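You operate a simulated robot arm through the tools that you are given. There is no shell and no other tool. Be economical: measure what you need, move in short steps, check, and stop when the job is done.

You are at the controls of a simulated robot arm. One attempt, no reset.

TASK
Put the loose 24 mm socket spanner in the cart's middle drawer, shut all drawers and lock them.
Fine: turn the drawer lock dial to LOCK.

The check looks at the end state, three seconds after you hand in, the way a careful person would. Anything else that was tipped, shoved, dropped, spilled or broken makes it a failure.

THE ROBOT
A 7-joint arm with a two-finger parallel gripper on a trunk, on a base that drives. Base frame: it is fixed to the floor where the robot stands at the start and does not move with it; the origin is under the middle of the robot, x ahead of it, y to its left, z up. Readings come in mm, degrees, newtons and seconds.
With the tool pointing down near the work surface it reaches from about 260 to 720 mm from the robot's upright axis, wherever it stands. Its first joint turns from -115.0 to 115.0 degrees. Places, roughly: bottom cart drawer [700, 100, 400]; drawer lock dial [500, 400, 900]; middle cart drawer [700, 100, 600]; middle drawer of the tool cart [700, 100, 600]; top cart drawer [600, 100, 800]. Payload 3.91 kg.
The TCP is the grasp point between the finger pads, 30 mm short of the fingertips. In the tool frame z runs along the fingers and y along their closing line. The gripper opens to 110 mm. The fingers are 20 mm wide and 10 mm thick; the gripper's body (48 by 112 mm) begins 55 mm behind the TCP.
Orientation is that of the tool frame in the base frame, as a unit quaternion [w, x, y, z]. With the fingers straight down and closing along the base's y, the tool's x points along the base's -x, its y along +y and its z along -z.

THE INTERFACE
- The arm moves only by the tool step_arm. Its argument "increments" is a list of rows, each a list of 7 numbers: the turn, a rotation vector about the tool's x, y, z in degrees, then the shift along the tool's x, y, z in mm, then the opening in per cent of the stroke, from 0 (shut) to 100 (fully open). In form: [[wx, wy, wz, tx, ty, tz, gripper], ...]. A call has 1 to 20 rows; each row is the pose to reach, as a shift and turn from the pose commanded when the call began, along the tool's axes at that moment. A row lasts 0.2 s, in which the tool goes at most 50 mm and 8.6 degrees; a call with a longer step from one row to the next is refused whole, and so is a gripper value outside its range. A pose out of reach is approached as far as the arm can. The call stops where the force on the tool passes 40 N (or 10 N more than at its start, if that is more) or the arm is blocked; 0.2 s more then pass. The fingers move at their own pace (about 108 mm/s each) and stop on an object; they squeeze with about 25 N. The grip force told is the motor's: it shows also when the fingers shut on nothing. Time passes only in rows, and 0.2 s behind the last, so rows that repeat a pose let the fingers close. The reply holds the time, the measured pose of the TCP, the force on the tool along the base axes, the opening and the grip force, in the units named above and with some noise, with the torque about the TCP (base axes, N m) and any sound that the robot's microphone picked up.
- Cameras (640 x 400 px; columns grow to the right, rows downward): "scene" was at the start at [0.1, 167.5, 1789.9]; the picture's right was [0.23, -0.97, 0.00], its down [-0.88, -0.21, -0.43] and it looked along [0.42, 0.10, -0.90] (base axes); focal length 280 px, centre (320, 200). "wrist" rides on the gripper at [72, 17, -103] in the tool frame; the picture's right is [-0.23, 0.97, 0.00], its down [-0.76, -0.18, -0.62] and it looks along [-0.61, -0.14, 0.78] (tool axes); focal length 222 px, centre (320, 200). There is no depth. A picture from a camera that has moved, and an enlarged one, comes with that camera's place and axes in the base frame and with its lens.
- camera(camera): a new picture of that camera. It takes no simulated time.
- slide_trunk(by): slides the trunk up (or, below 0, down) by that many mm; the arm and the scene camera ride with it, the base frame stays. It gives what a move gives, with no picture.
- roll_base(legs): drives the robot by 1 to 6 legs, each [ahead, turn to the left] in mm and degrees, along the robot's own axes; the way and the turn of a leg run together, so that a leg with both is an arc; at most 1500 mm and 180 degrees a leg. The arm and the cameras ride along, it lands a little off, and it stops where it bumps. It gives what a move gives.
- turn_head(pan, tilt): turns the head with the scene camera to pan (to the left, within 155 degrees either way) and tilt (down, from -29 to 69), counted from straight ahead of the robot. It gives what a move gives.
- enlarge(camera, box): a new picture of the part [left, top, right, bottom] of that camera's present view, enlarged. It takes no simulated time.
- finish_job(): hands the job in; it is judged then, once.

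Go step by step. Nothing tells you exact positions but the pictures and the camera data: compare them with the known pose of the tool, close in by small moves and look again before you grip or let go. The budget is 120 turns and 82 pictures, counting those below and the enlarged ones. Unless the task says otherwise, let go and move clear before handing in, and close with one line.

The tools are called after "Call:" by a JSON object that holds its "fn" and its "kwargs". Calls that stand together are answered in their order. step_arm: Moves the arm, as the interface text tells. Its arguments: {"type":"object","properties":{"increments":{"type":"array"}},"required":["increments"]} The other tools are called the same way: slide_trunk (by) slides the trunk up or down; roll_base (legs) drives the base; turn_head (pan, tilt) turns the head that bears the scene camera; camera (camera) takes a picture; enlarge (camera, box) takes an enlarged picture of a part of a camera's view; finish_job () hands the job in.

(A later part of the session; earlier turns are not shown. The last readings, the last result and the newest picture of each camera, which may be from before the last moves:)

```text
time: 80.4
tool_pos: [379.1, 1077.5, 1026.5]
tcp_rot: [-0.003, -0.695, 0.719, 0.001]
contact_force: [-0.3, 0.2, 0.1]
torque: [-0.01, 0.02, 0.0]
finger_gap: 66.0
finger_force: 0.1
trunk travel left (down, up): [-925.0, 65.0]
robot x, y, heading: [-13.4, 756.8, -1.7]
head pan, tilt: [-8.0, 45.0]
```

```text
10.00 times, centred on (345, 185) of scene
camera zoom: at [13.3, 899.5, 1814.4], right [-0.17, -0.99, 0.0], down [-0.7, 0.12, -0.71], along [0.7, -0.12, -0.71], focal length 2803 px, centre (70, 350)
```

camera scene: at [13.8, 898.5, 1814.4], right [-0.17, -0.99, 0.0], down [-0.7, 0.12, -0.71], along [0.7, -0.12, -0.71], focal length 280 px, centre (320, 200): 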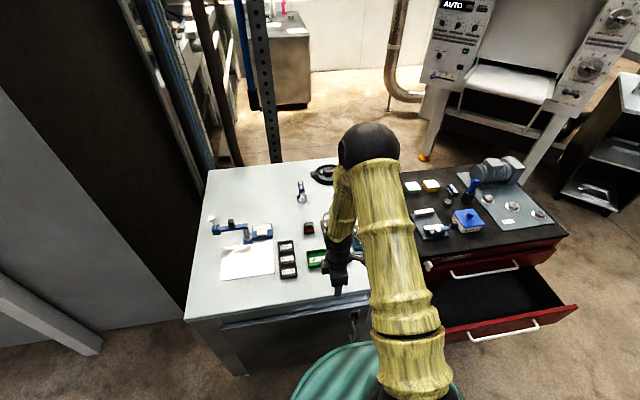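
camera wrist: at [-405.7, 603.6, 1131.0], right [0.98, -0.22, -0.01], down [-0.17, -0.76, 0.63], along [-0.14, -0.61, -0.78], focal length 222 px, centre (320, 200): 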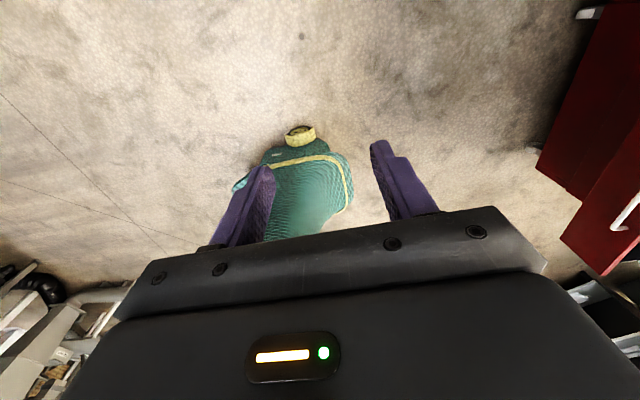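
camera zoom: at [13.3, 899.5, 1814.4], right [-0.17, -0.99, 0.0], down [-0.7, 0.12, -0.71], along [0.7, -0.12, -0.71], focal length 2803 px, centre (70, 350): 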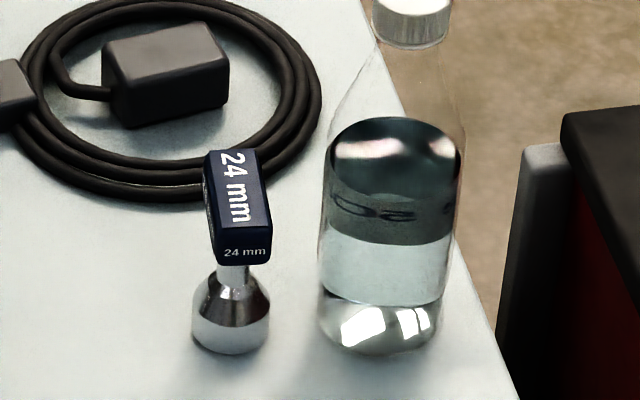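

The view gives: tag centre ≈(943, 662), top z≈960, 58×24×20 mm, long axis about −6.5° from X; bottle 73 mm to the right with radius ~31 mm. I'll pinch the tag's width from the front with the tool 30° below horizontal. First I'll yaw the tool and bring it in front of the robot, then tilt.

Call:
{"fn": "step_arm", "kwargs": {"increments": [[0, 0, -7.8, 29, -6, 0, 60], [0, 0, -15.6, 58, -12, 0, 60], [0, 0, -23.4, 87, -17, 0, 60], [0, 0, -31.2, 116, -22, 0, 60], [0, 0, -39, 145, -28, 0, 60], [0, 0, -46.8, 174, -34, 0, 60], [0, 0, -54.6, 203, -39, 0, 60], [0, 0, -62.4, 232, -45, 0, 60], [0, 0, -70.2, 261, -50, 0, 60], [0, 0, -78, 290, -56, 0, 60], [0, 0, -85.5, 318, -61, 0, 60], [0, 0, -85.5, 318, -61, 0, 60]]}}

Call:
{"fn": "step_arm", "kwargs": {"increments": [[0, 7.5, 0, 0, 0, 0, 40], [0, 15, 0, 0, 0, 0, 40], [0, 22.5, 0, 0, 0, 0, 40], [0, 30, 0, 0, 0, 0, 40], [0, 37.5, 0, 0, 0, 0, 40], [0, 45, 0, 0, 0, 0, 40], [0, 52.5, 0, 0, 0, 0, 40], [0, 60, 0, 0, 0, 0, 40], [0, 60, 0, 0, 0, 0, 40]]}}

Call:
{"fn": "camera", "kwargs": {"camera": "scene"}}

Call:
{"fn": "camera", "kwargs": {"camera": "wrist"}}

```text
time: 83.0
tool_pos: [430.3, 757.9, 1025.8]
tcp_rot: [0.001, 0.999, -0.053, -0.004]
contact_force: [-0.5, 0.1, -0.6]
torque: [-0.01, -0.03, 0.04]
finger_gap: 65.9
finger_force: 0.1
trunk travel left (down, up): [-925.0, 65.0]
robot x, y, heading: [-15.7, 755.4, -1.8]
head pan, tilt: [-8.0, 45.0]
```

```text
time: 85.0
tool_pos: [431.7, 758.0, 1024.9]
tcp_rot: [0.027, 0.867, -0.047, 0.496]
contact_force: [-0.5, -0.1, 0.6]
torque: [-0.02, 0.0, -0.01]
finger_gap: 44.1
finger_force: 0.1
trunk travel left (down, up): [-925.0, 65.0]
robot x, y, heading: [-11.9, 756.8, -1.8]
head pan, tilt: [-8.0, 45.0]
```

```text
46 pictures are left
camera scene: at [14.0, 898.3, 1814.5], right [-0.17, -0.99, 0.0], down [-0.7, 0.12, -0.71], along [0.7, -0.12, -0.71], focal length 280 px, centre (320, 200)
```

scene: 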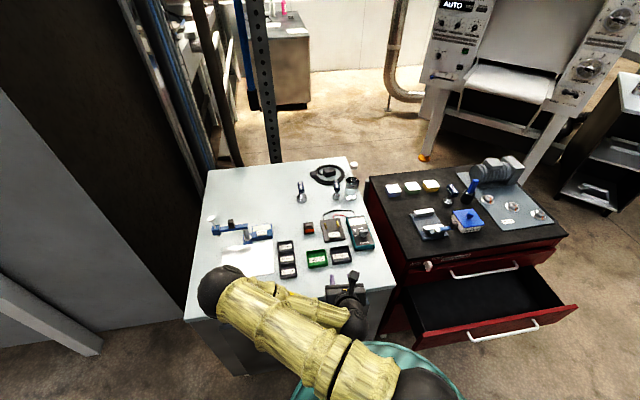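

```text
45 pictures are left
camera wrist: at [377.5, 746.5, 1140.3], right [-0.22, -0.96, -0.2], down [-0.9, 0.28, -0.34], along [0.38, 0.1, -0.92], focal length 222 px, centre (320, 200)
```

wrist: 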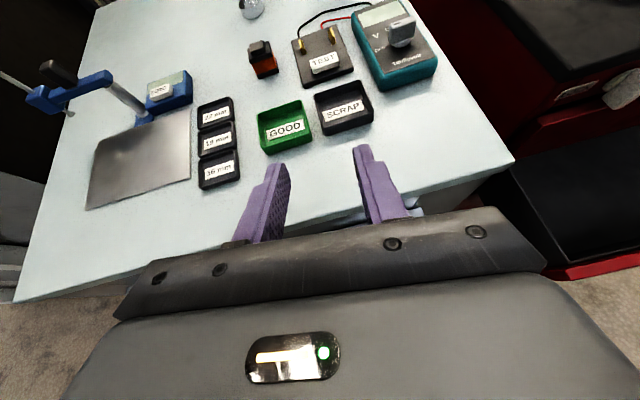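

The wrist camera now looks ahead and down over the fingers, and the scene view is clear. I'll drive 180 mm nearer, then go to a pre-grasp point about 120 mm short of the tag.

Call:
{"fn": "roll_base", "kwargs": {"legs": [[180, 0]]}}

```text
time: 86.7
tool_pos: [612.0, 753.8, 1024.4]
tcp_rot: [0.027, 0.867, -0.046, 0.496]
contact_force: [0.3, 0.2, -0.7]
torque: [0.02, 0.03, 0.04]
finger_gap: 44.2
finger_force: 0.1
trunk travel left (down, up): [-925.0, 65.0]
robot x, y, heading: [170.1, 751.5, -2.0]
head pan, tilt: [-8.0, 45.0]
```

Call:
{"fn": "step_arm", "kwargs": {"increments": [[0, 0, 0, 18, 9, 34, 40], [0, 0, 0, 35, 17.5, 68, 40], [0, 0, 0, 53, 26, 102, 40], [0, 0, 0, 70, 35, 137, 40], [0, 0, 0, 88, 44, 171, 40], [0, 0, 0, 105.6, 52.5, 205, 40], [0, 0, 0, 105.6, 52.5, 205, 40]]}}

Call:
{"fn": "camera", "kwargs": {"camera": "wrist"}}

Call:
{"fn": "camera", "kwargs": {"camera": "scene"}}

```text
time: 88.3
tool_pos: [832.5, 675.8, 1011.1]
tcp_rot: [0.027, 0.867, -0.046, 0.496]
contact_force: [0.3, 0.0, 0.0]
torque: [-0.04, -0.01, 0.02]
finger_gap: 43.9
finger_force: 0.1
trunk travel left (down, up): [-925.0, 65.0]
robot x, y, heading: [168.4, 752.5, -1.8]
head pan, tilt: [-8.0, 45.0]
```

```text
44 pictures are left
camera wrist: at [779.8, 663.8, 1126.7], right [-0.22, -0.96, -0.19], down [-0.9, 0.27, -0.34], along [0.38, 0.1, -0.92], focal length 222 px, centre (320, 200)
```

wrist: 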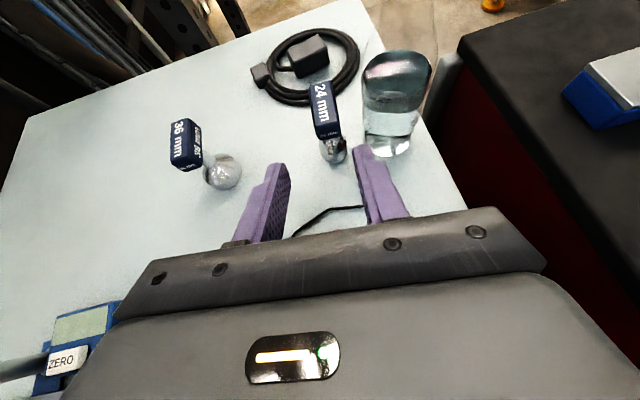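

```text
43 pictures are left
camera scene: at [192.9, 893.5, 1814.5], right [-0.17, -0.99, 0.0], down [-0.7, 0.12, -0.71], along [0.7, -0.12, -0.71], focal length 280 px, centre (320, 200)
```

scene: 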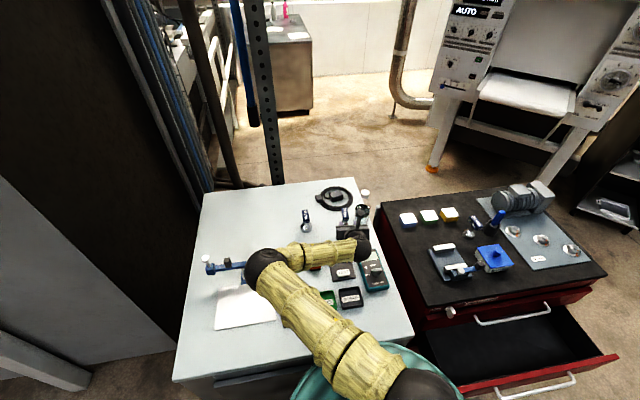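

The pre-grasp is reached. The predicted tag spot projects to about (320,118) in the wrist view, and the tag is seen very near there; I'll enlarge to refine.

Call:
{"fn": "enlarge", "kwargs": {"camera": "wrist", "box": [230, 40, 450, 240]}}

```text
2.00 times, centred on (340, 140) of wrist
camera zoom: at [779.8, 663.8, 1126.7], right [-0.22, -0.96, -0.19], down [-0.9, 0.27, -0.34], along [0.38, 0.1, -0.92], focal length 444 px, centre (280, 320)
```

zoom: 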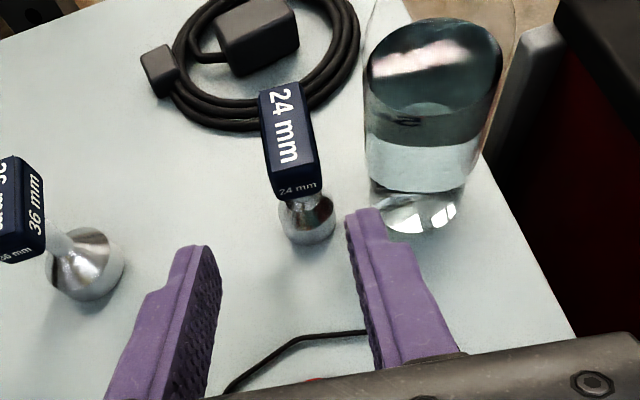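

Refined: tag centre ≈(939, 658), faces y 646–670, bottle's left side y≈622–626. I'll narrow the fingers to 36 mm, aim at y≈660 and advance half-way, then look.

Call:
{"fn": "step_arm", "kwargs": {"increments": [[0, 0, 0, -2.6, 4.7, 0, 33], [0, 0, 0, -2.6, 4.7, 25, 33], [0, 0, 0, -2.6, 4.7, 50, 33], [0, 0, 0, -2.6, 4.7, 60, 33], [0, 0, 0, -2.6, 4.7, 60, 33]]}}

Call:
{"fn": "enlarge", "kwargs": {"camera": "wrist", "box": [230, 40, 450, 240]}}

```text
time: 89.5
tool_pos: [882.4, 666.5, 979.3]
tcp_rot: [0.027, 0.867, -0.046, 0.495]
contact_force: [0.0, 0.5, -0.8]
torque: [-0.03, -0.01, -0.01]
finger_gap: 36.0
finger_force: 0.0
trunk travel left (down, up): [-925.0, 65.0]
robot x, y, heading: [168.8, 750.0, -1.8]
head pan, tilt: [-8.0, 45.0]
```

```text
2.00 times, centred on (340, 140) of wrist
camera zoom: at [829.7, 654.4, 1094.8], right [-0.22, -0.96, -0.19], down [-0.9, 0.27, -0.34], along [0.38, 0.1, -0.92], focal length 444 px, centre (280, 320)
```

zoom: 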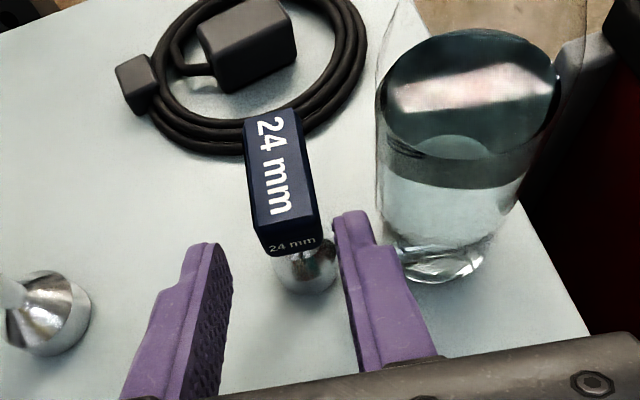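

Alignment is within a couple of mm; a nudge of 1.6 mm to the right, then advance 30 mm more and look again.

Call:
{"fn": "step_arm", "kwargs": {"increments": [[0, 0, 0, 0, 1.6, 8, 33], [0, 0, 0, 0, 1.6, 18, 33], [0, 0, 0, 0, 1.6, 30, 33], [0, 0, 0, 0, 1.6, 30, 33]]}}

Call:
{"fn": "enlarge", "kwargs": {"camera": "wrist", "box": [230, 40, 450, 240]}}

Call:
{"fn": "enlarge", "kwargs": {"camera": "scene", "box": [310, 170, 410, 250]}}

```text
time: 90.5
tool_pos: [908.9, 662.7, 963.7]
tcp_rot: [0.027, 0.867, -0.045, 0.496]
contact_force: [-0.6, 0.7, 0.0]
torque: [-0.01, 0.0, 0.01]
finger_gap: 36.3
finger_force: 0.1
trunk travel left (down, up): [-925.0, 65.0]
robot x, y, heading: [167.8, 750.0, -1.6]
head pan, tilt: [-8.0, 45.0]
```

```text
2.00 times, centred on (340, 140) of wrist
camera zoom: at [855.5, 650.7, 1079.1], right [-0.22, -0.96, -0.2], down [-0.9, 0.27, -0.34], along [0.38, 0.1, -0.92], focal length 444 px, centre (280, 320)
```

zoom: 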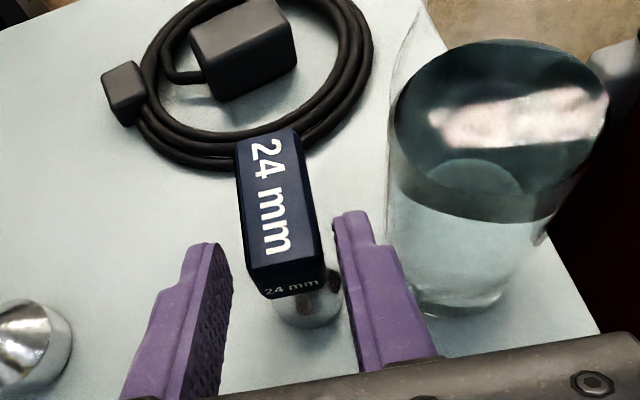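

```text
5.00 times, centred on (360, 210) of scene
camera zoom: at [193.5, 893.2, 1814.5], right [-0.17, -0.99, 0.0], down [-0.7, 0.12, -0.71], along [0.7, -0.12, -0.71], focal length 1401 px, centre (120, 150)
```

zoom: 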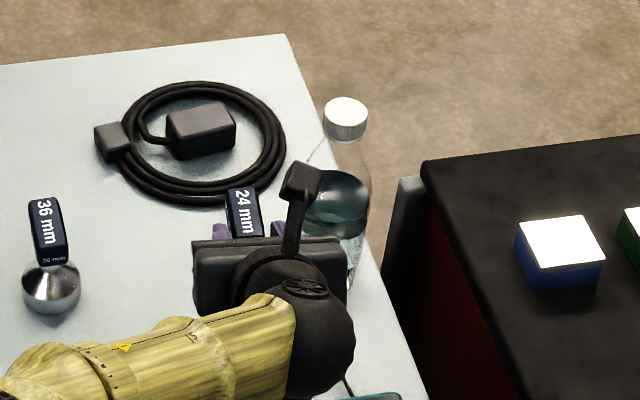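

The tag is centred between the fingers with room to the bottle. I'll advance the last 27 mm and close.

Call:
{"fn": "step_arm", "kwargs": {"increments": [[0, 0, 0, 0, 0, 10, 33], [0, 0, 0, 0, 0, 19, 33], [0, 0, 0, 0, 0, 27, 33], [0, 0, 0, 0, 0, 27, 33]]}}

Call:
{"fn": "enlarge", "kwargs": {"camera": "wrist", "box": [230, 40, 450, 240]}}

```text
time: 91.5
tool_pos: [932.2, 660.7, 950.5]
tcp_rot: [0.027, 0.867, -0.047, 0.495]
contact_force: [-0.5, -0.4, 0.3]
torque: [-0.02, -0.02, 0.0]
finger_gap: 36.3
finger_force: 0.1
trunk travel left (down, up): [-925.0, 65.0]
robot x, y, heading: [170.2, 752.6, -1.5]
head pan, tilt: [-8.0, 45.0]
```

```text
2.00 times, centred on (340, 140) of wrist
camera zoom: at [880.2, 648.7, 1066.5], right [-0.22, -0.96, -0.19], down [-0.9, 0.27, -0.34], along [0.38, 0.1, -0.92], focal length 444 px, centre (280, 320)
```

zoom: 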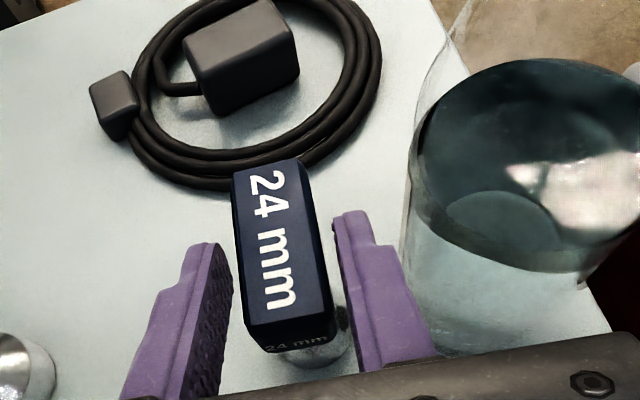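

The tag sits between the pads, clear of the bottle. Closing.

Call:
{"fn": "step_arm", "kwargs": {"increments": [[0, 0, 0, 0, 0, 0, 25], [0, 0, 0, 0, 0, 0, 15], [0, 0, 0, 0, 0, 0, 0], [0, 0, 0, 0, 0, 0, 0], [0, 0, 0, 0, 0, 0, 0]]}}

Call:
{"fn": "enlarge", "kwargs": {"camera": "wrist", "box": [230, 40, 450, 240]}}

```text
time: 92.7
tool_pos: [932.3, 661.9, 950.8]
tcp_rot: [0.027, 0.867, -0.046, 0.496]
contact_force: [-0.2, -1.4, 1.1]
torque: [-0.14, 0.01, -0.03]
finger_gap: 25.8
finger_force: 25.0
trunk travel left (down, up): [-925.0, 65.0]
robot x, y, heading: [170.7, 746.1, -1.9]
head pan, tilt: [-8.0, 45.0]
```

```text
2.00 times, centred on (340, 140) of wrist
camera zoom: at [880.1, 648.3, 1066.5], right [-0.22, -0.96, -0.19], down [-0.9, 0.27, -0.34], along [0.38, 0.1, -0.92], focal length 444 px, centre (280, 320)
```

zoom: 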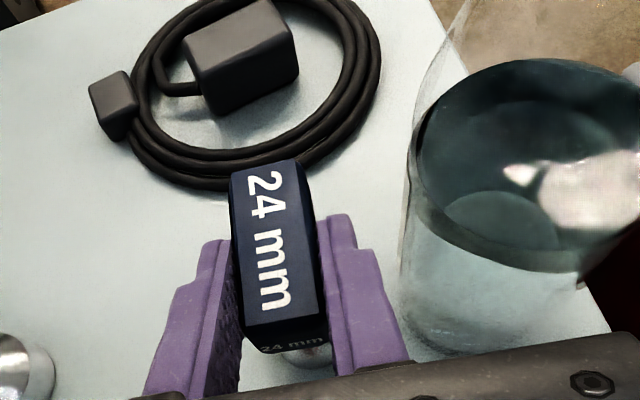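

Gripped (25.8 mm). I'll lift straight up with the trunk and check the hold.

Call:
{"fn": "slide_trunk", "kwargs": {"by": 60}}

Call:
{"fn": "step_arm", "kwargs": {"increments": [[0, 0, 0, 20, 0, -12, 0], [0, 0, 0, 40, 0, -24, 0], [0, 0, 0, 60, 0, -36, 0], [0, 0, 0, 60, 0, -36, 0]]}}

Call:
{"fn": "camera", "kwargs": {"camera": "wrist"}}

Call:
{"fn": "camera", "kwargs": {"camera": "scene"}}

```text
time: 93.7
tool_pos: [933.4, 660.6, 1010.5]
tcp_rot: [0.026, 0.867, -0.045, 0.496]
contact_force: [0.3, -0.4, -0.7]
torque: [0.01, 0.0, 0.01]
finger_gap: 0.0
finger_force: 25.2
trunk travel left (down, up): [-985.0, 5.0]
robot x, y, heading: [168.8, 752.8, -2.1]
head pan, tilt: [-8.0, 45.0]
```

```text
time: 94.7
tool_pos: [932.9, 661.4, 1081.9]
tcp_rot: [0.027, 0.867, -0.046, 0.495]
contact_force: [0.1, 0.0, 0.2]
torque: [0.0, 0.0, 0.01]
finger_gap: 0.0
finger_force: 24.7
trunk travel left (down, up): [-985.0, 5.0]
robot x, y, heading: [165.7, 750.7, -1.5]
head pan, tilt: [-8.0, 45.0]
```

```text
36 pictures are left
camera wrist: at [880.3, 649.1, 1196.2], right [-0.22, -0.96, -0.19], down [-0.9, 0.27, -0.34], along [0.38, 0.1, -0.92], focal length 222 px, centre (320, 200)
```

wrist: 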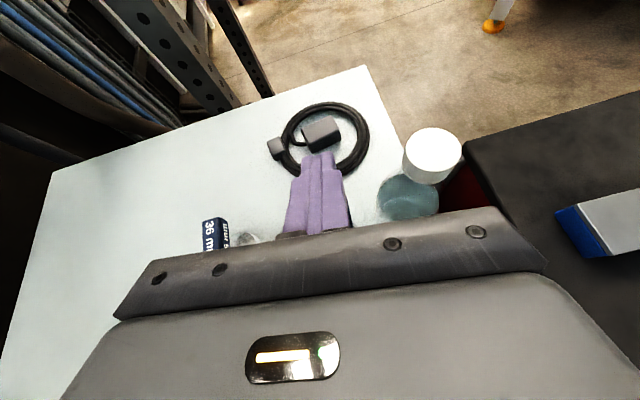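

```text
35 pictures are left
camera scene: at [194.1, 892.9, 1874.5], right [-0.17, -0.99, 0.0], down [-0.7, 0.12, -0.71], along [0.7, -0.12, -0.71], focal length 280 px, centre (320, 200)
```

scene: 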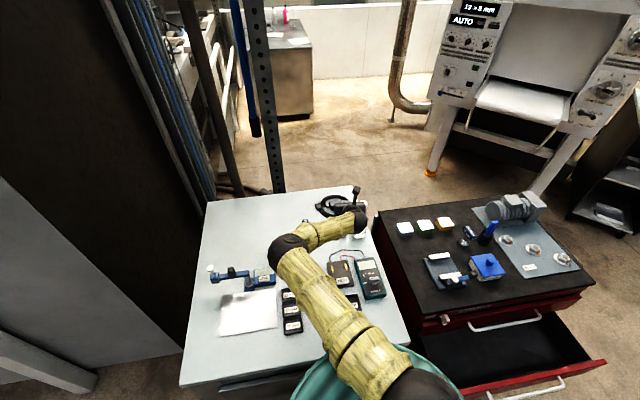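

The spanner slipped out during the lift. I'll retract and see where it stands.

Call:
{"fn": "step_arm", "kwargs": {"increments": [[0, 0, 0, -20, 0, -35, 0], [0, 0, 0, -40, 0, -70, 0], [0, 0, 0, -60, 0, -105, 20], [0, 0, 0, -60, 0, -105, 40]]}}

Call:
{"fn": "camera", "kwargs": {"camera": "wrist"}}

Call:
{"fn": "enlarge", "kwargs": {"camera": "scene", "box": [300, 170, 400, 250]}}

```text
time: 95.7
tool_pos: [812.7, 672.4, 1082.8]
tcp_rot: [0.026, 0.867, -0.046, 0.495]
contact_force: [0.7, -0.4, 0.2]
torque: [-0.01, -0.01, 0.0]
finger_gap: 44.0
finger_force: 0.1
trunk travel left (down, up): [-985.0, 5.0]
robot x, y, heading: [170.2, 750.9, -1.6]
head pan, tilt: [-8.0, 45.0]
```

```text
34 pictures are left
camera wrist: at [759.5, 660.1, 1198.1], right [-0.22, -0.96, -0.2], down [-0.9, 0.27, -0.34], along [0.38, 0.1, -0.92], focal length 222 px, centre (320, 200)
```

wrist: 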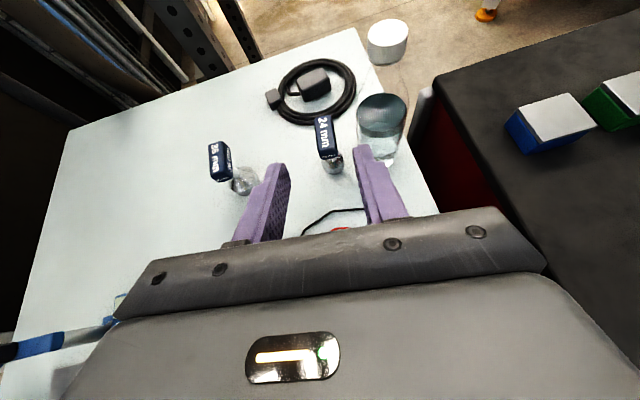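

```text
5.00 times, centred on (350, 210) of scene
camera zoom: at [194.7, 892.4, 1874.5], right [-0.17, -0.99, 0.0], down [-0.7, 0.12, -0.71], along [0.7, -0.12, -0.71], focal length 1401 px, centre (170, 150)
```

zoom: 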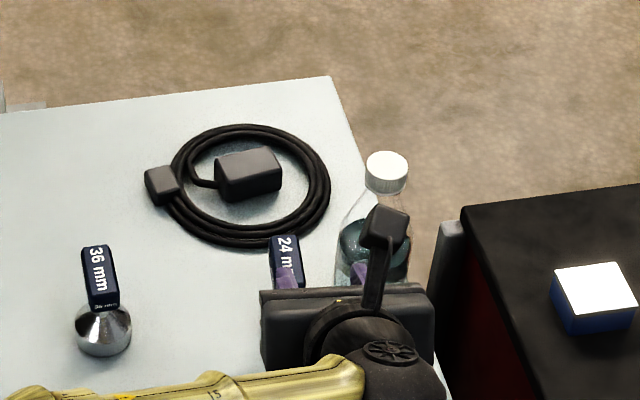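

It's still standing where it was, undisturbed. The pads likely held only part of the tag (it seems lower/farther than I assumed) and the trunk lift was brisk; I'll measure again from here.

Call:
{"fn": "enlarge", "kwargs": {"camera": "wrist", "box": [290, 90, 370, 190]}}

```text
4.00 times, centred on (330, 140) of wrist
camera zoom: at [759.5, 660.1, 1198.1], right [-0.22, -0.96, -0.2], down [-0.9, 0.27, -0.34], along [0.38, 0.1, -0.92], focal length 888 px, centre (280, 440)
```

zoom: 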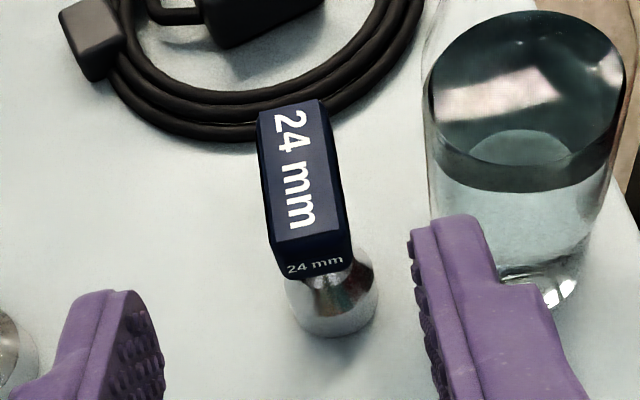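

Re-measured: tag top z≈959, centre ≈(946, 660). So the hold was decent but slipped; I'll grip deeper, flatter (20° below horizontal) and lift slowly with the arm.

Call:
{"fn": "slide_trunk", "kwargs": {"by": -60}}

Call:
{"fn": "step_arm", "kwargs": {"increments": [[0, 5, 0, -4, -1, 20, 33], [0, 10, 0, -8, -2, 40, 33], [0, 10, 0, -11.2, -2.2, 64, 33], [0, 10, 0, -11.2, -2.2, 64, 33]]}}

Call:
{"fn": "enlarge", "kwargs": {"camera": "wrist", "box": [230, 40, 450, 240]}}

```text
time: 96.7
tool_pos: [811.7, 672.5, 1022.7]
tcp_rot: [0.026, 0.867, -0.046, 0.495]
contact_force: [0.3, 0.8, 0.6]
torque: [-0.03, 0.01, 0.01]
finger_gap: 44.1
finger_force: 0.1
trunk travel left (down, up): [-925.0, 65.0]
robot x, y, heading: [168.3, 753.0, -1.8]
head pan, tilt: [-8.0, 45.0]
```

```text
time: 97.7
tool_pos: [868.1, 674.0, 991.0]
tcp_rot: [0.025, 0.816, -0.048, 0.576]
contact_force: [-0.6, 0.3, 0.4]
torque: [-0.01, -0.02, -0.03]
finger_gap: 36.3
finger_force: 0.0
trunk travel left (down, up): [-925.0, 65.0]
robot x, y, heading: [166.0, 753.6, -1.7]
head pan, tilt: [-8.0, 45.0]
```

```text
2.00 times, centred on (340, 140) of wrist
camera zoom: at [793.9, 663.5, 1093.3], right [-0.18, -0.96, -0.23], down [-0.82, 0.27, -0.51], along [0.55, 0.1, -0.83], focal length 444 px, centre (280, 320)
```

zoom: 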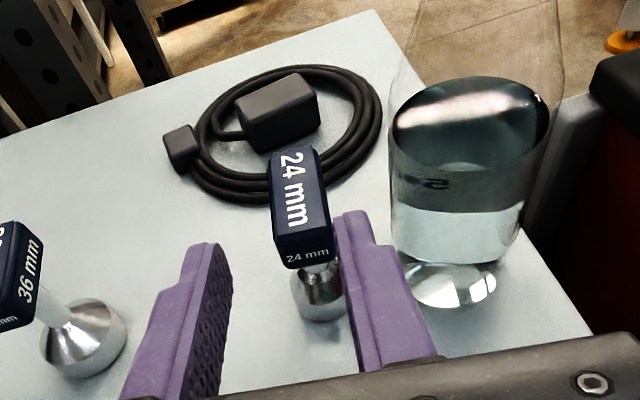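

Call:
{"fn": "step_arm", "kwargs": {"increments": [[0, 0, 0, -7, 3, 0, 33], [0, 0, 0, -13, 5.6, 10, 33], [0, 0, 0, -13, 5.6, 30, 33], [0, 0, 0, -13, 5.6, 50, 33], [0, 0, 0, -13, 5.6, 50, 33]]}}

Call:
{"fn": "enlarge", "kwargs": {"camera": "wrist", "box": [230, 40, 450, 240]}}

```text
time: 99.1
tool_pos: [920.6, 670.7, 979.2]
tcp_rot: [0.016, 0.809, -0.052, 0.586]
contact_force: [0.0, 0.8, -0.5]
torque: [0.02, -0.01, 0.0]
finger_gap: 36.3
finger_force: 0.0
trunk travel left (down, up): [-925.0, 65.0]
robot x, y, heading: [168.3, 753.1, -1.6]
head pan, tilt: [-8.0, 45.0]
stopped in row 5: the arm was blocked; the commanded pose is now the measured one
```

```text
2.00 times, centred on (340, 140) of wrist
camera zoom: at [844.2, 657.3, 1079.1], right [-0.17, -0.95, -0.25], down [-0.81, 0.28, -0.52], along [0.57, 0.11, -0.82], focal length 444 px, centre (280, 320)
```

zoom: 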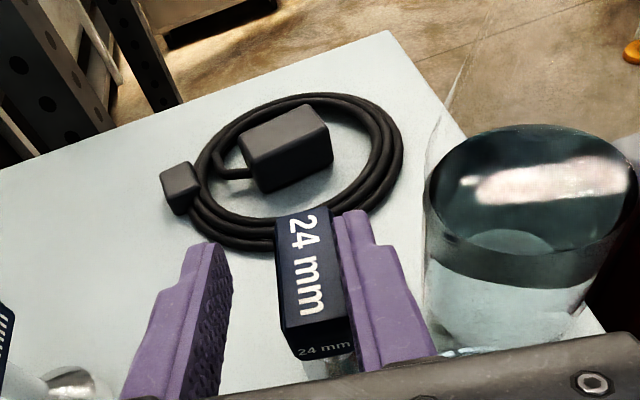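

The arm reports being blocked short of the goal, z 30 mm too high, with no tool force. I need to see whether a link touches something.

Call:
{"fn": "camera", "kwargs": {"camera": "scene"}}

Call:
{"fn": "enlarge", "kwargs": {"camera": "scene", "box": [220, 180, 420, 330]}}

```text
29 pictures are left
camera scene: at [193.9, 892.8, 1814.5], right [-0.17, -0.99, 0.0], down [-0.7, 0.12, -0.71], along [0.7, -0.12, -0.71], focal length 280 px, centre (320, 200)
```

scene: 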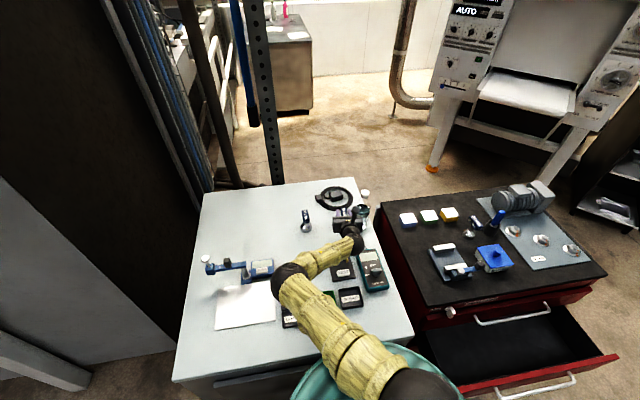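

```text
2.67 times, centred on (320, 255) of scene
camera zoom: at [193.9, 892.8, 1814.5], right [-0.17, -0.99, 0.0], down [-0.7, 0.12, -0.71], along [0.7, -0.12, -0.71], focal length 747 px, centre (320, 53)
```

zoom: 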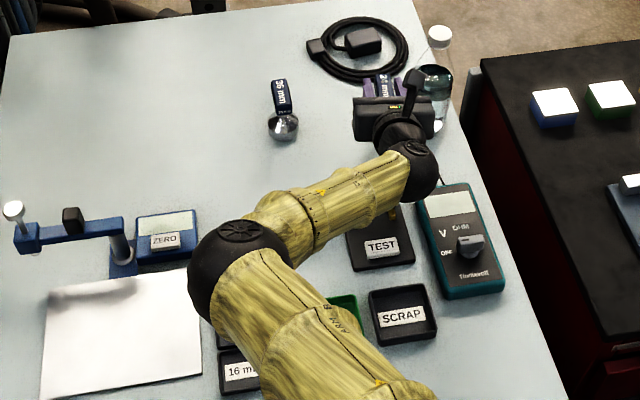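

The elbow/forearm is low over the trays and the orange block. I'll raise the trunk to free it (the open fingers lift clear), pull back and check that nothing was disturbed.

Call:
{"fn": "slide_trunk", "kwargs": {"by": 63}}

Call:
{"fn": "step_arm", "kwargs": {"increments": [[0, -3, 0, 10, 0, -30, 33], [0, -6, 0, 20, 0, -65, 33], [0, -10, 0, 30, 0, -100, 33], [0, -10, 0, 30, 0, -130, 33], [0, -10, 0, 30, 0, -160, 33], [0, -10, 0, 30, 0, -190, 33], [0, -10, 0, 30, 0, -230, 33], [0, -10, 0, 30, 0, -230, 33]]}}

Call:
{"fn": "enlarge", "kwargs": {"camera": "scene", "box": [180, 170, 420, 330]}}

Call:
{"fn": "camera", "kwargs": {"camera": "wrist"}}

```text
time: 100.1
tool_pos: [919.7, 671.1, 1040.5]
tcp_rot: [0.017, 0.809, -0.053, 0.585]
contact_force: [-0.6, 0.7, 0.0]
torque: [0.03, 0.03, -0.01]
finger_gap: 36.3
finger_force: 0.1
trunk travel left (down, up): [-988.0, 2.0]
robot x, y, heading: [168.7, 749.8, -1.8]
head pan, tilt: [-8.0, 45.0]
```

```text
time: 101.9
tool_pos: [712.4, 688.7, 1139.3]
tcp_rot: [0.013, 0.858, -0.052, 0.511]
contact_force: [-1.1, 0.5, 0.5]
torque: [0.02, -0.01, 0.0]
finger_gap: 36.5
finger_force: 0.0
trunk travel left (down, up): [-988.0, 2.0]
robot x, y, heading: [168.7, 750.7, -1.5]
head pan, tilt: [-8.0, 45.0]
```

```text
2.50 times, centred on (300, 250) of scene
camera zoom: at [194.6, 892.8, 1877.5], right [-0.17, -0.99, 0.0], down [-0.7, 0.12, -0.71], along [0.7, -0.12, -0.71], focal length 701 px, centre (370, 75)
```

zoom: 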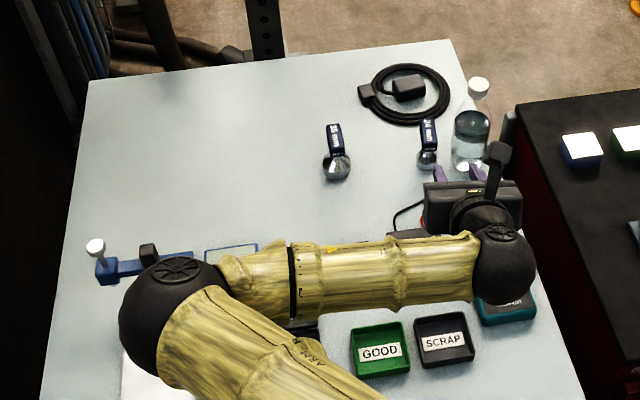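

```text
26 pictures are left
camera wrist: at [655.7, 672.3, 1252.6], right [-0.21, -0.95, -0.23], down [-0.89, 0.28, -0.37], along [0.41, 0.13, -0.9], focal length 222 px, centre (320, 200)
```

wrist: 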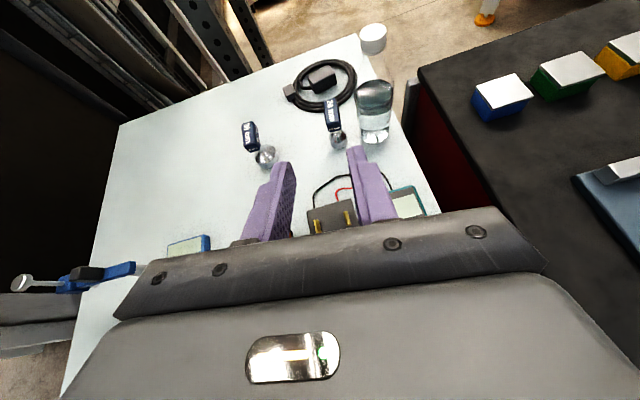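

Nothing visible was disturbed, though the orange block is hidden under the forearm. I'll retry at the 30° tilt that worked, with the shoulder kept high, aiming at the tag's centre.

Call:
{"fn": "step_arm", "kwargs": {"increments": [[-0.3, 0, -0.4, -9, 1.5, 35, 33], [-0.6, 0, -0.8, -18, 3, 70, 33], [-1, 0, -1.4, -27, 4.5, 105, 33], [-1, 0, -1.4, -36, 6, 140, 33], [-1, 0, -1.4, -45, 7.5, 175, 33], [-1, 0, -1.4, -53.2, 9, 210, 33], [-1, 0, -1.4, -53.2, 9, 210, 33]]}}

Call:
{"fn": "enlarge", "kwargs": {"camera": "wrist", "box": [230, 40, 450, 240]}}

Call:
{"fn": "enlarge", "kwargs": {"camera": "scene", "box": [180, 170, 420, 330]}}

```text
time: 103.7
tool_pos: [890.0, 685.8, 1026.6]
tcp_rot: [0.007, 0.844, -0.059, 0.533]
contact_force: [-0.3, 0.2, 0.3]
torque: [0.0, -0.02, 0.01]
finger_gap: 36.2
finger_force: 0.1
trunk travel left (down, up): [-988.0, 2.0]
robot x, y, heading: [163.6, 757.1, -1.8]
head pan, tilt: [-8.0, 45.0]
stopped in row 7: the arm was blocked; the commanded pose is now the measured one
```

```text
2.00 times, centred on (340, 140) of wrist
camera zoom: at [827.2, 668.9, 1134.2], right [-0.2, -0.95, -0.25], down [-0.87, 0.29, -0.41], along [0.46, 0.14, -0.88], focal length 444 px, centre (280, 320)
```

zoom: 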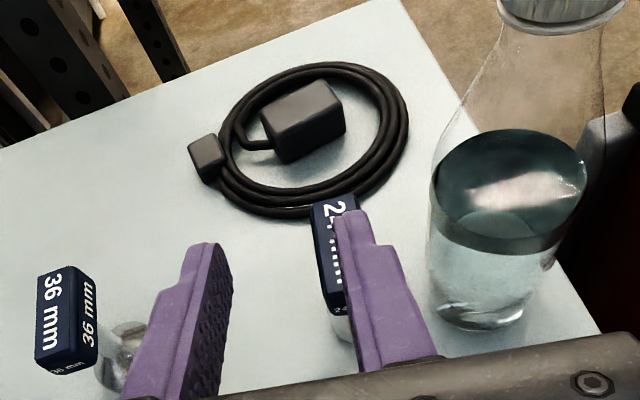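

```text
2.50 times, centred on (300, 250) of scene
camera zoom: at [194.2, 892.7, 1877.5], right [-0.17, -0.99, 0.0], down [-0.7, 0.12, -0.71], along [0.7, -0.12, -0.71], focal length 701 px, centre (370, 75)
```

zoom: 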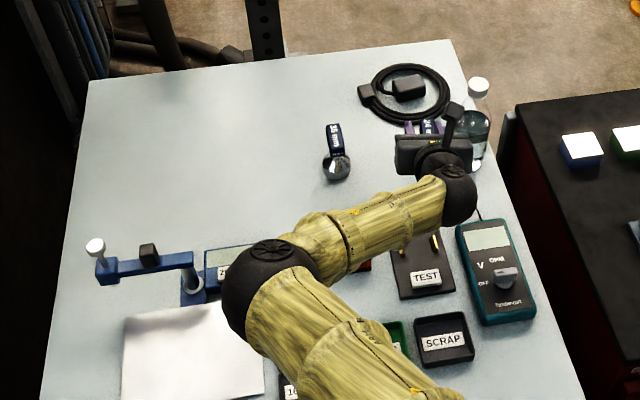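

With the shoulder higher the same spot is even less reachable, so it is a joint limit, not a contact. I'll back off, return the trunk to the height that worked, and approach as before.

Call:
{"fn": "step_arm", "kwargs": {"increments": [[0, 0, 0, 0, 0, -40, 33], [0, 0, 0, 0, 0, -80, 33], [0, 0, 0, 0, 0, -110, 33], [0, 0, 0, 0, 0, -110, 33]]}}

Call:
{"fn": "slide_trunk", "kwargs": {"by": -63}}

```text
time: 104.7
tool_pos: [794.1, 682.5, 1083.1]
tcp_rot: [0.008, 0.838, -0.072, 0.54]
contact_force: [0.5, 0.4, -0.1]
torque: [0.01, 0.0, -0.03]
finger_gap: 36.2
finger_force: 0.1
trunk travel left (down, up): [-988.0, 2.0]
robot x, y, heading: [167.0, 751.3, -1.9]
head pan, tilt: [-8.0, 45.0]
```

```text
time: 105.7
tool_pos: [794.5, 686.6, 1020.7]
tcp_rot: [0.007, 0.838, -0.072, 0.54]
contact_force: [-0.2, -0.2, 0.5]
torque: [-0.03, -0.02, 0.0]
finger_gap: 36.0
finger_force: 0.1
trunk travel left (down, up): [-925.0, 65.0]
robot x, y, heading: [172.4, 752.3, -1.8]
head pan, tilt: [-8.0, 45.0]
```

Call:
{"fn": "step_arm", "kwargs": {"increments": [[-0.3, -3, -2, 3, 3, 20, 33], [-0.6, -5.8, -4, 6, 6, 40, 33], [-0.6, -5.8, -4, 8, 7.8, 60, 33], [-0.6, -5.8, -4, 8, 7.8, 71, 33], [-0.6, -5.8, -4, 8, 7.8, 71, 33]]}}

Call:
{"fn": "enlarge", "kwargs": {"camera": "wrist", "box": [230, 40, 450, 240]}}

```text
time: 106.9
tool_pos: [853.2, 680.3, 983.5]
tcp_rot: [0.027, 0.873, -0.029, 0.486]
contact_force: [-0.2, 0.4, 0.3]
torque: [-0.04, 0.01, -0.01]
finger_gap: 36.4
finger_force: 0.1
trunk travel left (down, up): [-925.0, 65.0]
robot x, y, heading: [168.0, 750.9, -1.6]
head pan, tilt: [-8.0, 45.0]
```

```text
2.00 times, centred on (340, 140) of wrist
camera zoom: at [803.6, 669.7, 1100.3], right [-0.2, -0.96, -0.17], down [-0.91, 0.25, -0.32], along [0.36, 0.1, -0.93], focal length 444 px, centre (280, 320)
```

zoom: 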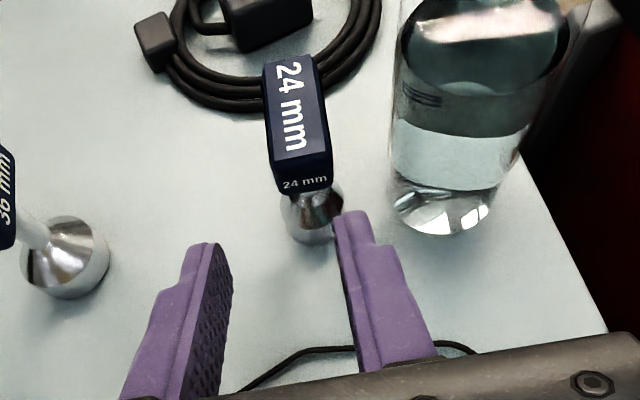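

Call:
{"fn": "step_arm", "kwargs": {"increments": [[-0.6, 0, 1, 9, 6, 0, 33], [-1.3, 0, 2.1, 18.3, 12.6, 0, 33], [-1.3, 0, 2.1, 18.3, 12.6, 25, 33], [-1.3, 0, 2.1, 18.3, 12.6, 45, 33], [-1.3, 0, 2.1, 18.3, 12.6, 45, 33]]}}

Call:
{"fn": "enlarge", "kwargs": {"camera": "wrist", "box": [230, 40, 450, 240]}}

```text
time: 108.1
tool_pos: [902.5, 662.7, 975.5]
tcp_rot: [0.029, 0.871, -0.053, 0.488]
contact_force: [-0.5, -0.6, -0.2]
torque: [-0.04, -0.03, -0.02]
finger_gap: 36.5
finger_force: 0.0
trunk travel left (down, up): [-925.0, 65.0]
robot x, y, heading: [167.8, 752.4, -1.8]
head pan, tilt: [-8.0, 45.0]
```

```text
2.00 times, centred on (340, 140) of wrist
camera zoom: at [851.0, 652.2, 1091.7], right [-0.23, -0.95, -0.19], down [-0.9, 0.29, -0.32], along [0.36, 0.1, -0.93], focal length 444 px, centre (280, 320)
```

zoom: 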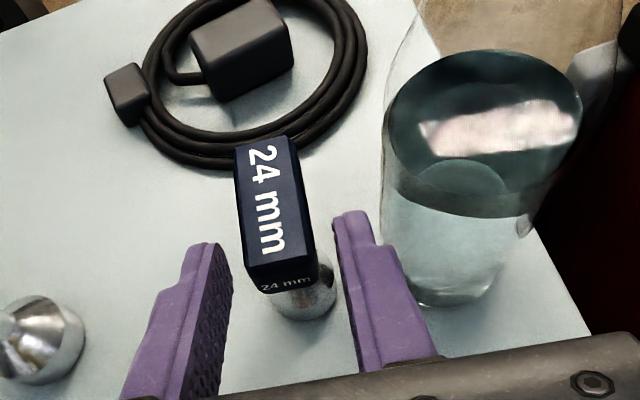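

Aligned as before. Advancing the last 42 mm and closing with more dwell, then a slow test lift of 6 mm.

Call:
{"fn": "step_arm", "kwargs": {"increments": [[0, 0, 0, 0, -2, 12, 33], [0, 0, 0, 0, -2, 24, 33], [0, 0, 0, 0, -2, 34, 33], [0, 0, 0, 0, -2, 42, 33], [0, 0, 0, 0, -2, 42, 33], [0, 0, 0, 0, -2, 42, 22], [0, 0, 0, 0, -2, 42, 10], [0, 0, 0, 0, -2, 42, 0], [0, 0, 0, 0, -2, 42, 0], [0, 0, 0, 0, -2, 42, 0], [0, 0, 0, 0, -2, 42, 0]]}}

Call:
{"fn": "enlarge", "kwargs": {"camera": "wrist", "box": [230, 40, 450, 240]}}

Call:
{"fn": "step_arm", "kwargs": {"increments": [[0, 0, 0, 0.9, 0, -0.5, 0], [0, 0, 0, 1.8, 0, -1, 0], [0, 0, 0, 2.6, 0, -1.6, 0], [0, 0, 0, 3.5, 0, -2.1, 0], [0, 0, 0, 4.3, 0, -2.6, 0], [0, 0, 0, 5.2, 0, -3.1, 0]]}}

```text
time: 110.5
tool_pos: [937.3, 662.1, 954.8]
tcp_rot: [0.029, 0.871, -0.053, 0.487]
contact_force: [0.3, 0.7, 0.6]
torque: [0.0, -0.06, 0.02]
finger_gap: 25.6
finger_force: 25.6
trunk travel left (down, up): [-925.0, 65.0]
robot x, y, heading: [169.1, 753.1, -1.8]
head pan, tilt: [-8.0, 45.0]
```

```text
2.00 times, centred on (340, 140) of wrist
camera zoom: at [887.2, 650.3, 1070.8], right [-0.23, -0.95, -0.19], down [-0.9, 0.29, -0.32], along [0.36, 0.1, -0.93], focal length 444 px, centre (280, 320)
```

zoom: 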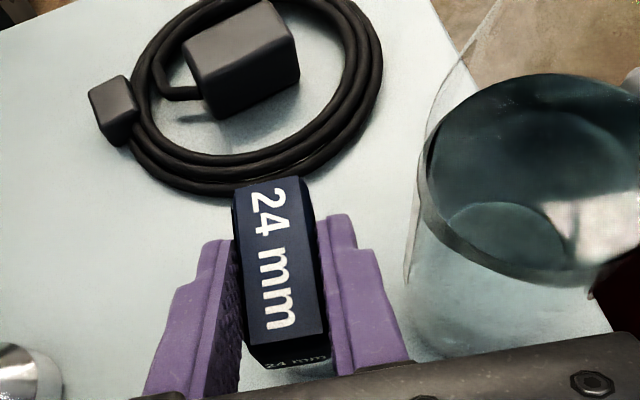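

```text
time: 111.9
tool_pos: [938.1, 661.9, 960.0]
tcp_rot: [0.028, 0.872, -0.052, 0.487]
contact_force: [-0.3, -0.2, -3.4]
torque: [-0.01, 0.02, -0.03]
finger_gap: 25.8
finger_force: 24.8
trunk travel left (down, up): [-925.0, 65.0]
robot x, y, heading: [171.0, 751.6, -1.5]
head pan, tilt: [-8.0, 45.0]
```

It carries about 3.4 N now — the weight of the spanner. I'll keep lifting slowly.

Call:
{"fn": "step_arm", "kwargs": {"increments": [[0, 0, 0, 2, 0, -1.2, 0], [0, 0, 0, 4, 0, -2.4, 0], [0, 0, 0, 7, 0, -4.2, 0], [0, 0, 0, 10, 0, -6, 0], [0, 0, 0, 13, 0, -7.8, 0], [0, 0, 0, 16, 0, -9.6, 0], [0, 0, 0, 20, 0, -12, 0], [0, 0, 0, 24, 0, -14.4, 0], [0, 0, 0, 28, 0, -16.8, 0], [0, 0, 0, 32, 0, -19.2, 0], [0, 0, 0, 36, 0, -21.6, 0], [0, 0, 0, 40, 0, -24, 0], [0, 0, 0, 44, 0, -26.4, 0], [0, 0, 0, 48, 0, -28.8, 0], [0, 0, 0, 52, 0, -31.2, 0], [0, 0, 0, 56, 0, -33.6, 0], [0, 0, 0, 58, 0, -35, 0], [0, 0, 0, 60, 0, -36, 0]]}}

Call:
{"fn": "enlarge", "kwargs": {"camera": "wrist", "box": [230, 40, 450, 240]}}

```text
time: 115.7
tool_pos: [939.1, 661.7, 1029.4]
tcp_rot: [0.029, 0.871, -0.052, 0.487]
contact_force: [-0.9, -0.6, -2.8]
torque: [0.01, 0.05, -0.02]
finger_gap: 26.1
finger_force: 25.2
trunk travel left (down, up): [-925.0, 65.0]
robot x, y, heading: [169.6, 752.0, -1.6]
head pan, tilt: [-8.0, 45.0]
```

```text
2.00 times, centred on (340, 140) of wrist
camera zoom: at [887.9, 650.4, 1146.3], right [-0.23, -0.95, -0.19], down [-0.9, 0.29, -0.32], along [0.36, 0.1, -0.93], focal length 444 px, centre (280, 320)
```

zoom: 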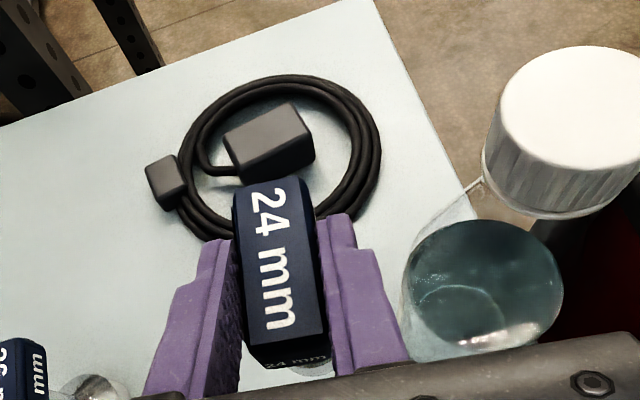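

The hold is firm. I'll raise slightly more and draw back over the bench toward the robot.

Call:
{"fn": "step_arm", "kwargs": {"increments": [[0, 0, 0, 5, 0, -3, 0], [0, 0, 0, 12, 0, -7, 0], [0, 0, 0, 20, 0, -13, 0], [0, 0, 0, 16, 0, -22, 0], [0, 0, 0, 9, 0, -36, 0], [0, 0, 0, -2, 0.2, -55, 0], [0, 0, 0, -14, 0.5, -75, 0], [0, 0, 0, -26, 0.8, -95, 0], [0, 0, 0, -38, 1.1, -115, 0], [0, 0, 0, -50, 1.4, -135, 0], [0, 0, 0, -62, 1.7, -155, 0], [0, 0, 0, -74, 2, -175, 0], [0, 0, 0, -86, 2.3, -195, 0], [0, 0, 0, -98, 2.6, -215, 0], [0, 0, 0, -110, 2.9, -235, 0], [0, 0, 0, -122, 3.1, -255, 0], [0, 0, 0, -134, 3.3, -275, 0], [0, 0, 0, -146, 3.5, -293, 0], [0, 0, 0, -155, 3.6, -305, 0], [0, 0, 0, -160, 3.6, -313, 0]]}}

Call:
{"fn": "enlarge", "kwargs": {"camera": "scene", "box": [160, 170, 440, 360]}}

```text
time: 119.9
tool_pos: [613.3, 692.5, 1050.0]
tcp_rot: [0.026, 0.866, -0.068, 0.495]
contact_force: [0.2, 0.2, -2.3]
torque: [0.0, 0.03, -0.04]
finger_gap: 25.9
finger_force: 24.7
out of reach, approached as far as the arm can: row 18, 19, 20
trunk travel left (down, up): [-925.0, 65.0]
robot x, y, heading: [169.1, 753.5, -1.7]
head pan, tilt: [-8.0, 45.0]
```

```text
2.11 times, centred on (300, 265) of scene
camera zoom: at [193.8, 893.0, 1814.5], right [-0.17, -0.99, 0.0], down [-0.7, 0.12, -0.71], along [0.7, -0.12, -0.71], focal length 590 px, centre (362, 63)
```

zoom: 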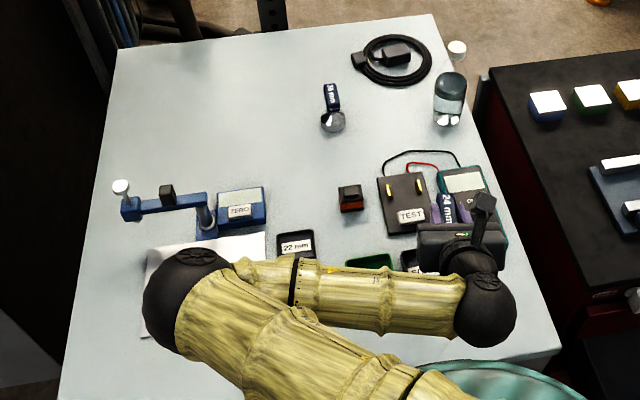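

Everything on the bench is in place and the spanner is in the gripper. I'll back away from the bench and drive round to face the cart.

Call:
{"fn": "roll_base", "kwargs": {"legs": [[-350, 0], [-350, 0]]}}

Call:
{"fn": "roll_base", "kwargs": {"legs": [[0, -45], [0, -43], [350, 0], [350, 0], [0, 45], [0, 45]]}}

Call:
{"fn": "camera", "kwargs": {"camera": "wrist"}}

```text
time: 124.7
tool_pos: [-91.6, 718.7, 1050.2]
tcp_rot: [0.02, 0.866, -0.063, 0.495]
contact_force: [0.3, 0.0, -2.1]
torque: [-0.03, 0.02, 0.01]
finger_gap: 25.9
finger_force: 24.7
trunk travel left (down, up): [-925.0, 65.0]
robot x, y, heading: [-532.2, 769.8, -1.5]
head pan, tilt: [-8.0, 45.0]
```

```text
time: 141.0
tool_pos: [-63.6, 46.2, 1049.3]
tcp_rot: [0.004, 0.868, -0.038, 0.495]
contact_force: [0.0, 0.3, -3.1]
torque: [0.02, 0.05, 0.02]
finger_gap: 25.6
finger_force: 24.7
trunk travel left (down, up): [-925.0, 65.0]
robot x, y, heading: [-512.6, 70.3, 2.2]
head pan, tilt: [-8.0, 45.0]
```

```text
18 pictures are left
camera wrist: at [-117.1, 29.1, 1163.7], right [-0.18, -0.96, -0.23], down [-0.91, 0.25, -0.33], along [0.37, 0.14, -0.92], focal length 222 px, centre (320, 200)
```

wrist: 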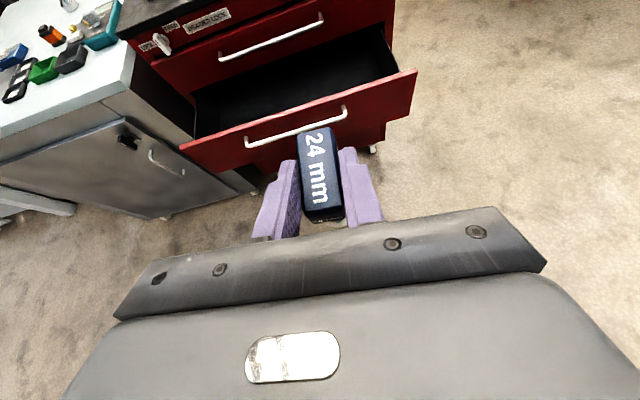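

Still held. Now I'll re-orient it away from the cart: tool down, yaw, then lean so that the spanner lies horizontal.

Call:
{"fn": "step_arm", "kwargs": {"increments": [[0, -5, 0, 0, 0, 0, 0], [0, -11, 0, 0, 0, 0, 0], [0, -17, 0, 0, 0, 0, 0], [0, -23, 0, 0, 0, 0, 0], [0, -29, 0, 0, 0, 0, 0], [0, -35, 0, 0, 0, 0, 0], [0, -41, 0, 0, 0, 0, 0], [0, -47, 0, 0, 0, 0, 0], [0, -53, 0, 0, 0, 0, 0], [0, -59, 0, 0, 0, 0, 0], [0, -60, 0, 0, 0, 0, 0]]}}

Call:
{"fn": "step_arm", "kwargs": {"increments": [[0, 0, 5, 0, 0, 0, 0], [0, 0, 11, 0, 0, 0, 0], [0, 0, 17, 0, 0, 0, 0], [0, 0, 23, 0, 0, 0, 0], [0, 0, 29, 0, 0, 0, 0], [0, 0, 35, 0, 0, 0, 0], [0, 0, 41, 0, 0, 0, 0], [0, 0, 47, 0, 0, 0, 0], [0, 0, 53, 0, 0, 0, 0], [0, 0, 59, 0, 0, 0, 0], [0, 0, 65, 0, 0, 0, 0], [0, 0, 71, 0, 0, 0, 0], [0, 0, 77, 0, 0, 0, 0], [0, 0, 83, 0, 0, 0, 0], [0, 0, 87, 0, 0, 0, 0], [0, 0, 87, 0, 0, 0, 0]]}}

Call:
{"fn": "step_arm", "kwargs": {"increments": [[0, -4, 0, 0, 0, 0, 0], [0, -9, 0, 0, 0, 0, 0], [0, -14, 0, 0, 0, 0, 0], [0, -19, 0, 0, 0, 0, 0], [0, -24, 0, 0, 0, 0, 0], [0, -28, 0, 0, 0, 0, 0], [0, -30, 0, 0, 0, 0, 0], [0, -30, 0, 0, 0, 0, 0]]}}

Call:
{"fn": "camera", "kwargs": {"camera": "wrist"}}

Call:
{"fn": "turn_head", "kwargs": {"pan": 8, "tilt": 45}}

Call:
{"fn": "camera", "kwargs": {"camera": "scene"}}

```text
time: 143.4
tool_pos: [-64.0, 45.0, 1049.0]
tcp_rot: [-0.015, 0.999, -0.035, -0.005]
contact_force: [-0.2, -1.0, -2.7]
torque: [-0.05, -0.06, -0.03]
finger_gap: 25.9
finger_force: 24.8
trunk travel left (down, up): [-925.0, 65.0]
robot x, y, heading: [-511.3, 71.8, 2.4]
head pan, tilt: [-8.0, 45.0]
```

```text
time: 146.8
tool_pos: [-63.8, 45.5, 1048.8]
tcp_rot: [0.008, -0.701, 0.713, 0.015]
contact_force: [0.1, 0.3, -2.4]
torque: [-0.1, 0.02, 0.0]
finger_gap: 25.8
finger_force: 25.2
trunk travel left (down, up): [-925.0, 65.0]
robot x, y, heading: [-513.8, 71.1, 2.1]
head pan, tilt: [-8.0, 45.0]
```

```text
time: 148.6
tool_pos: [-64.6, 46.6, 1049.0]
tcp_rot: [0.192, -0.674, 0.686, 0.196]
contact_force: [-0.3, -0.4, -2.6]
torque: [-0.12, 0.02, 0.0]
finger_gap: 25.9
finger_force: 24.6
trunk travel left (down, up): [-925.0, 65.0]
robot x, y, heading: [-515.6, 70.4, 2.3]
head pan, tilt: [-8.0, 45.0]
```

```text
17 pictures are left
camera wrist: at [-81.9, -70.0, 1099.2], right [-0.97, 0.21, 0.13], down [0.19, 0.32, 0.93], along [0.15, 0.93, -0.35], focal length 222 px, centre (320, 200)
```

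wrist: 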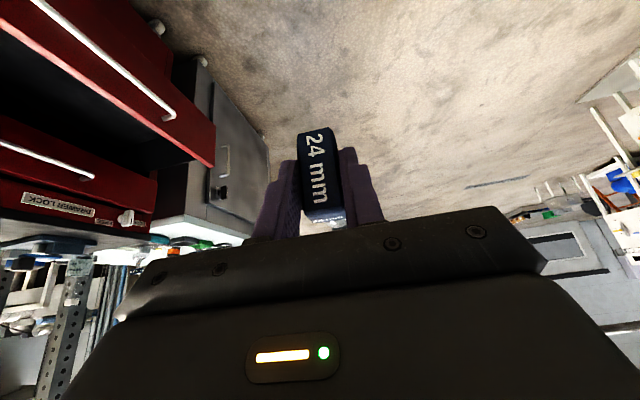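

```text
time: 149.4
tool_pos: [-65.0, 46.4, 1049.3]
tcp_rot: [0.192, -0.675, 0.686, 0.195]
contact_force: [0.4, -0.7, -2.6]
torque: [-0.11, 0.01, -0.01]
finger_gap: 25.4
finger_force: 25.2
trunk travel left (down, up): [-925.0, 65.0]
robot x, y, heading: [-514.9, 72.8, 2.2]
head pan, tilt: [8.0, 45.0]
```

```text
16 pictures are left
camera scene: at [-497.5, 235.0, 1814.5], right [0.18, -0.98, 0.0], down [-0.7, -0.12, -0.71], along [0.7, 0.12, -0.71], focal length 280 px, centre (320, 200)
```

scene: 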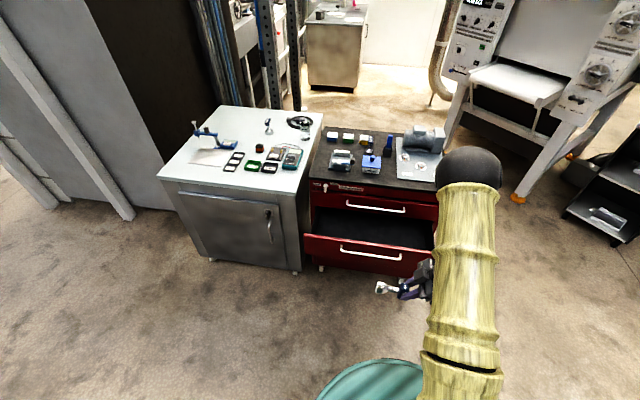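

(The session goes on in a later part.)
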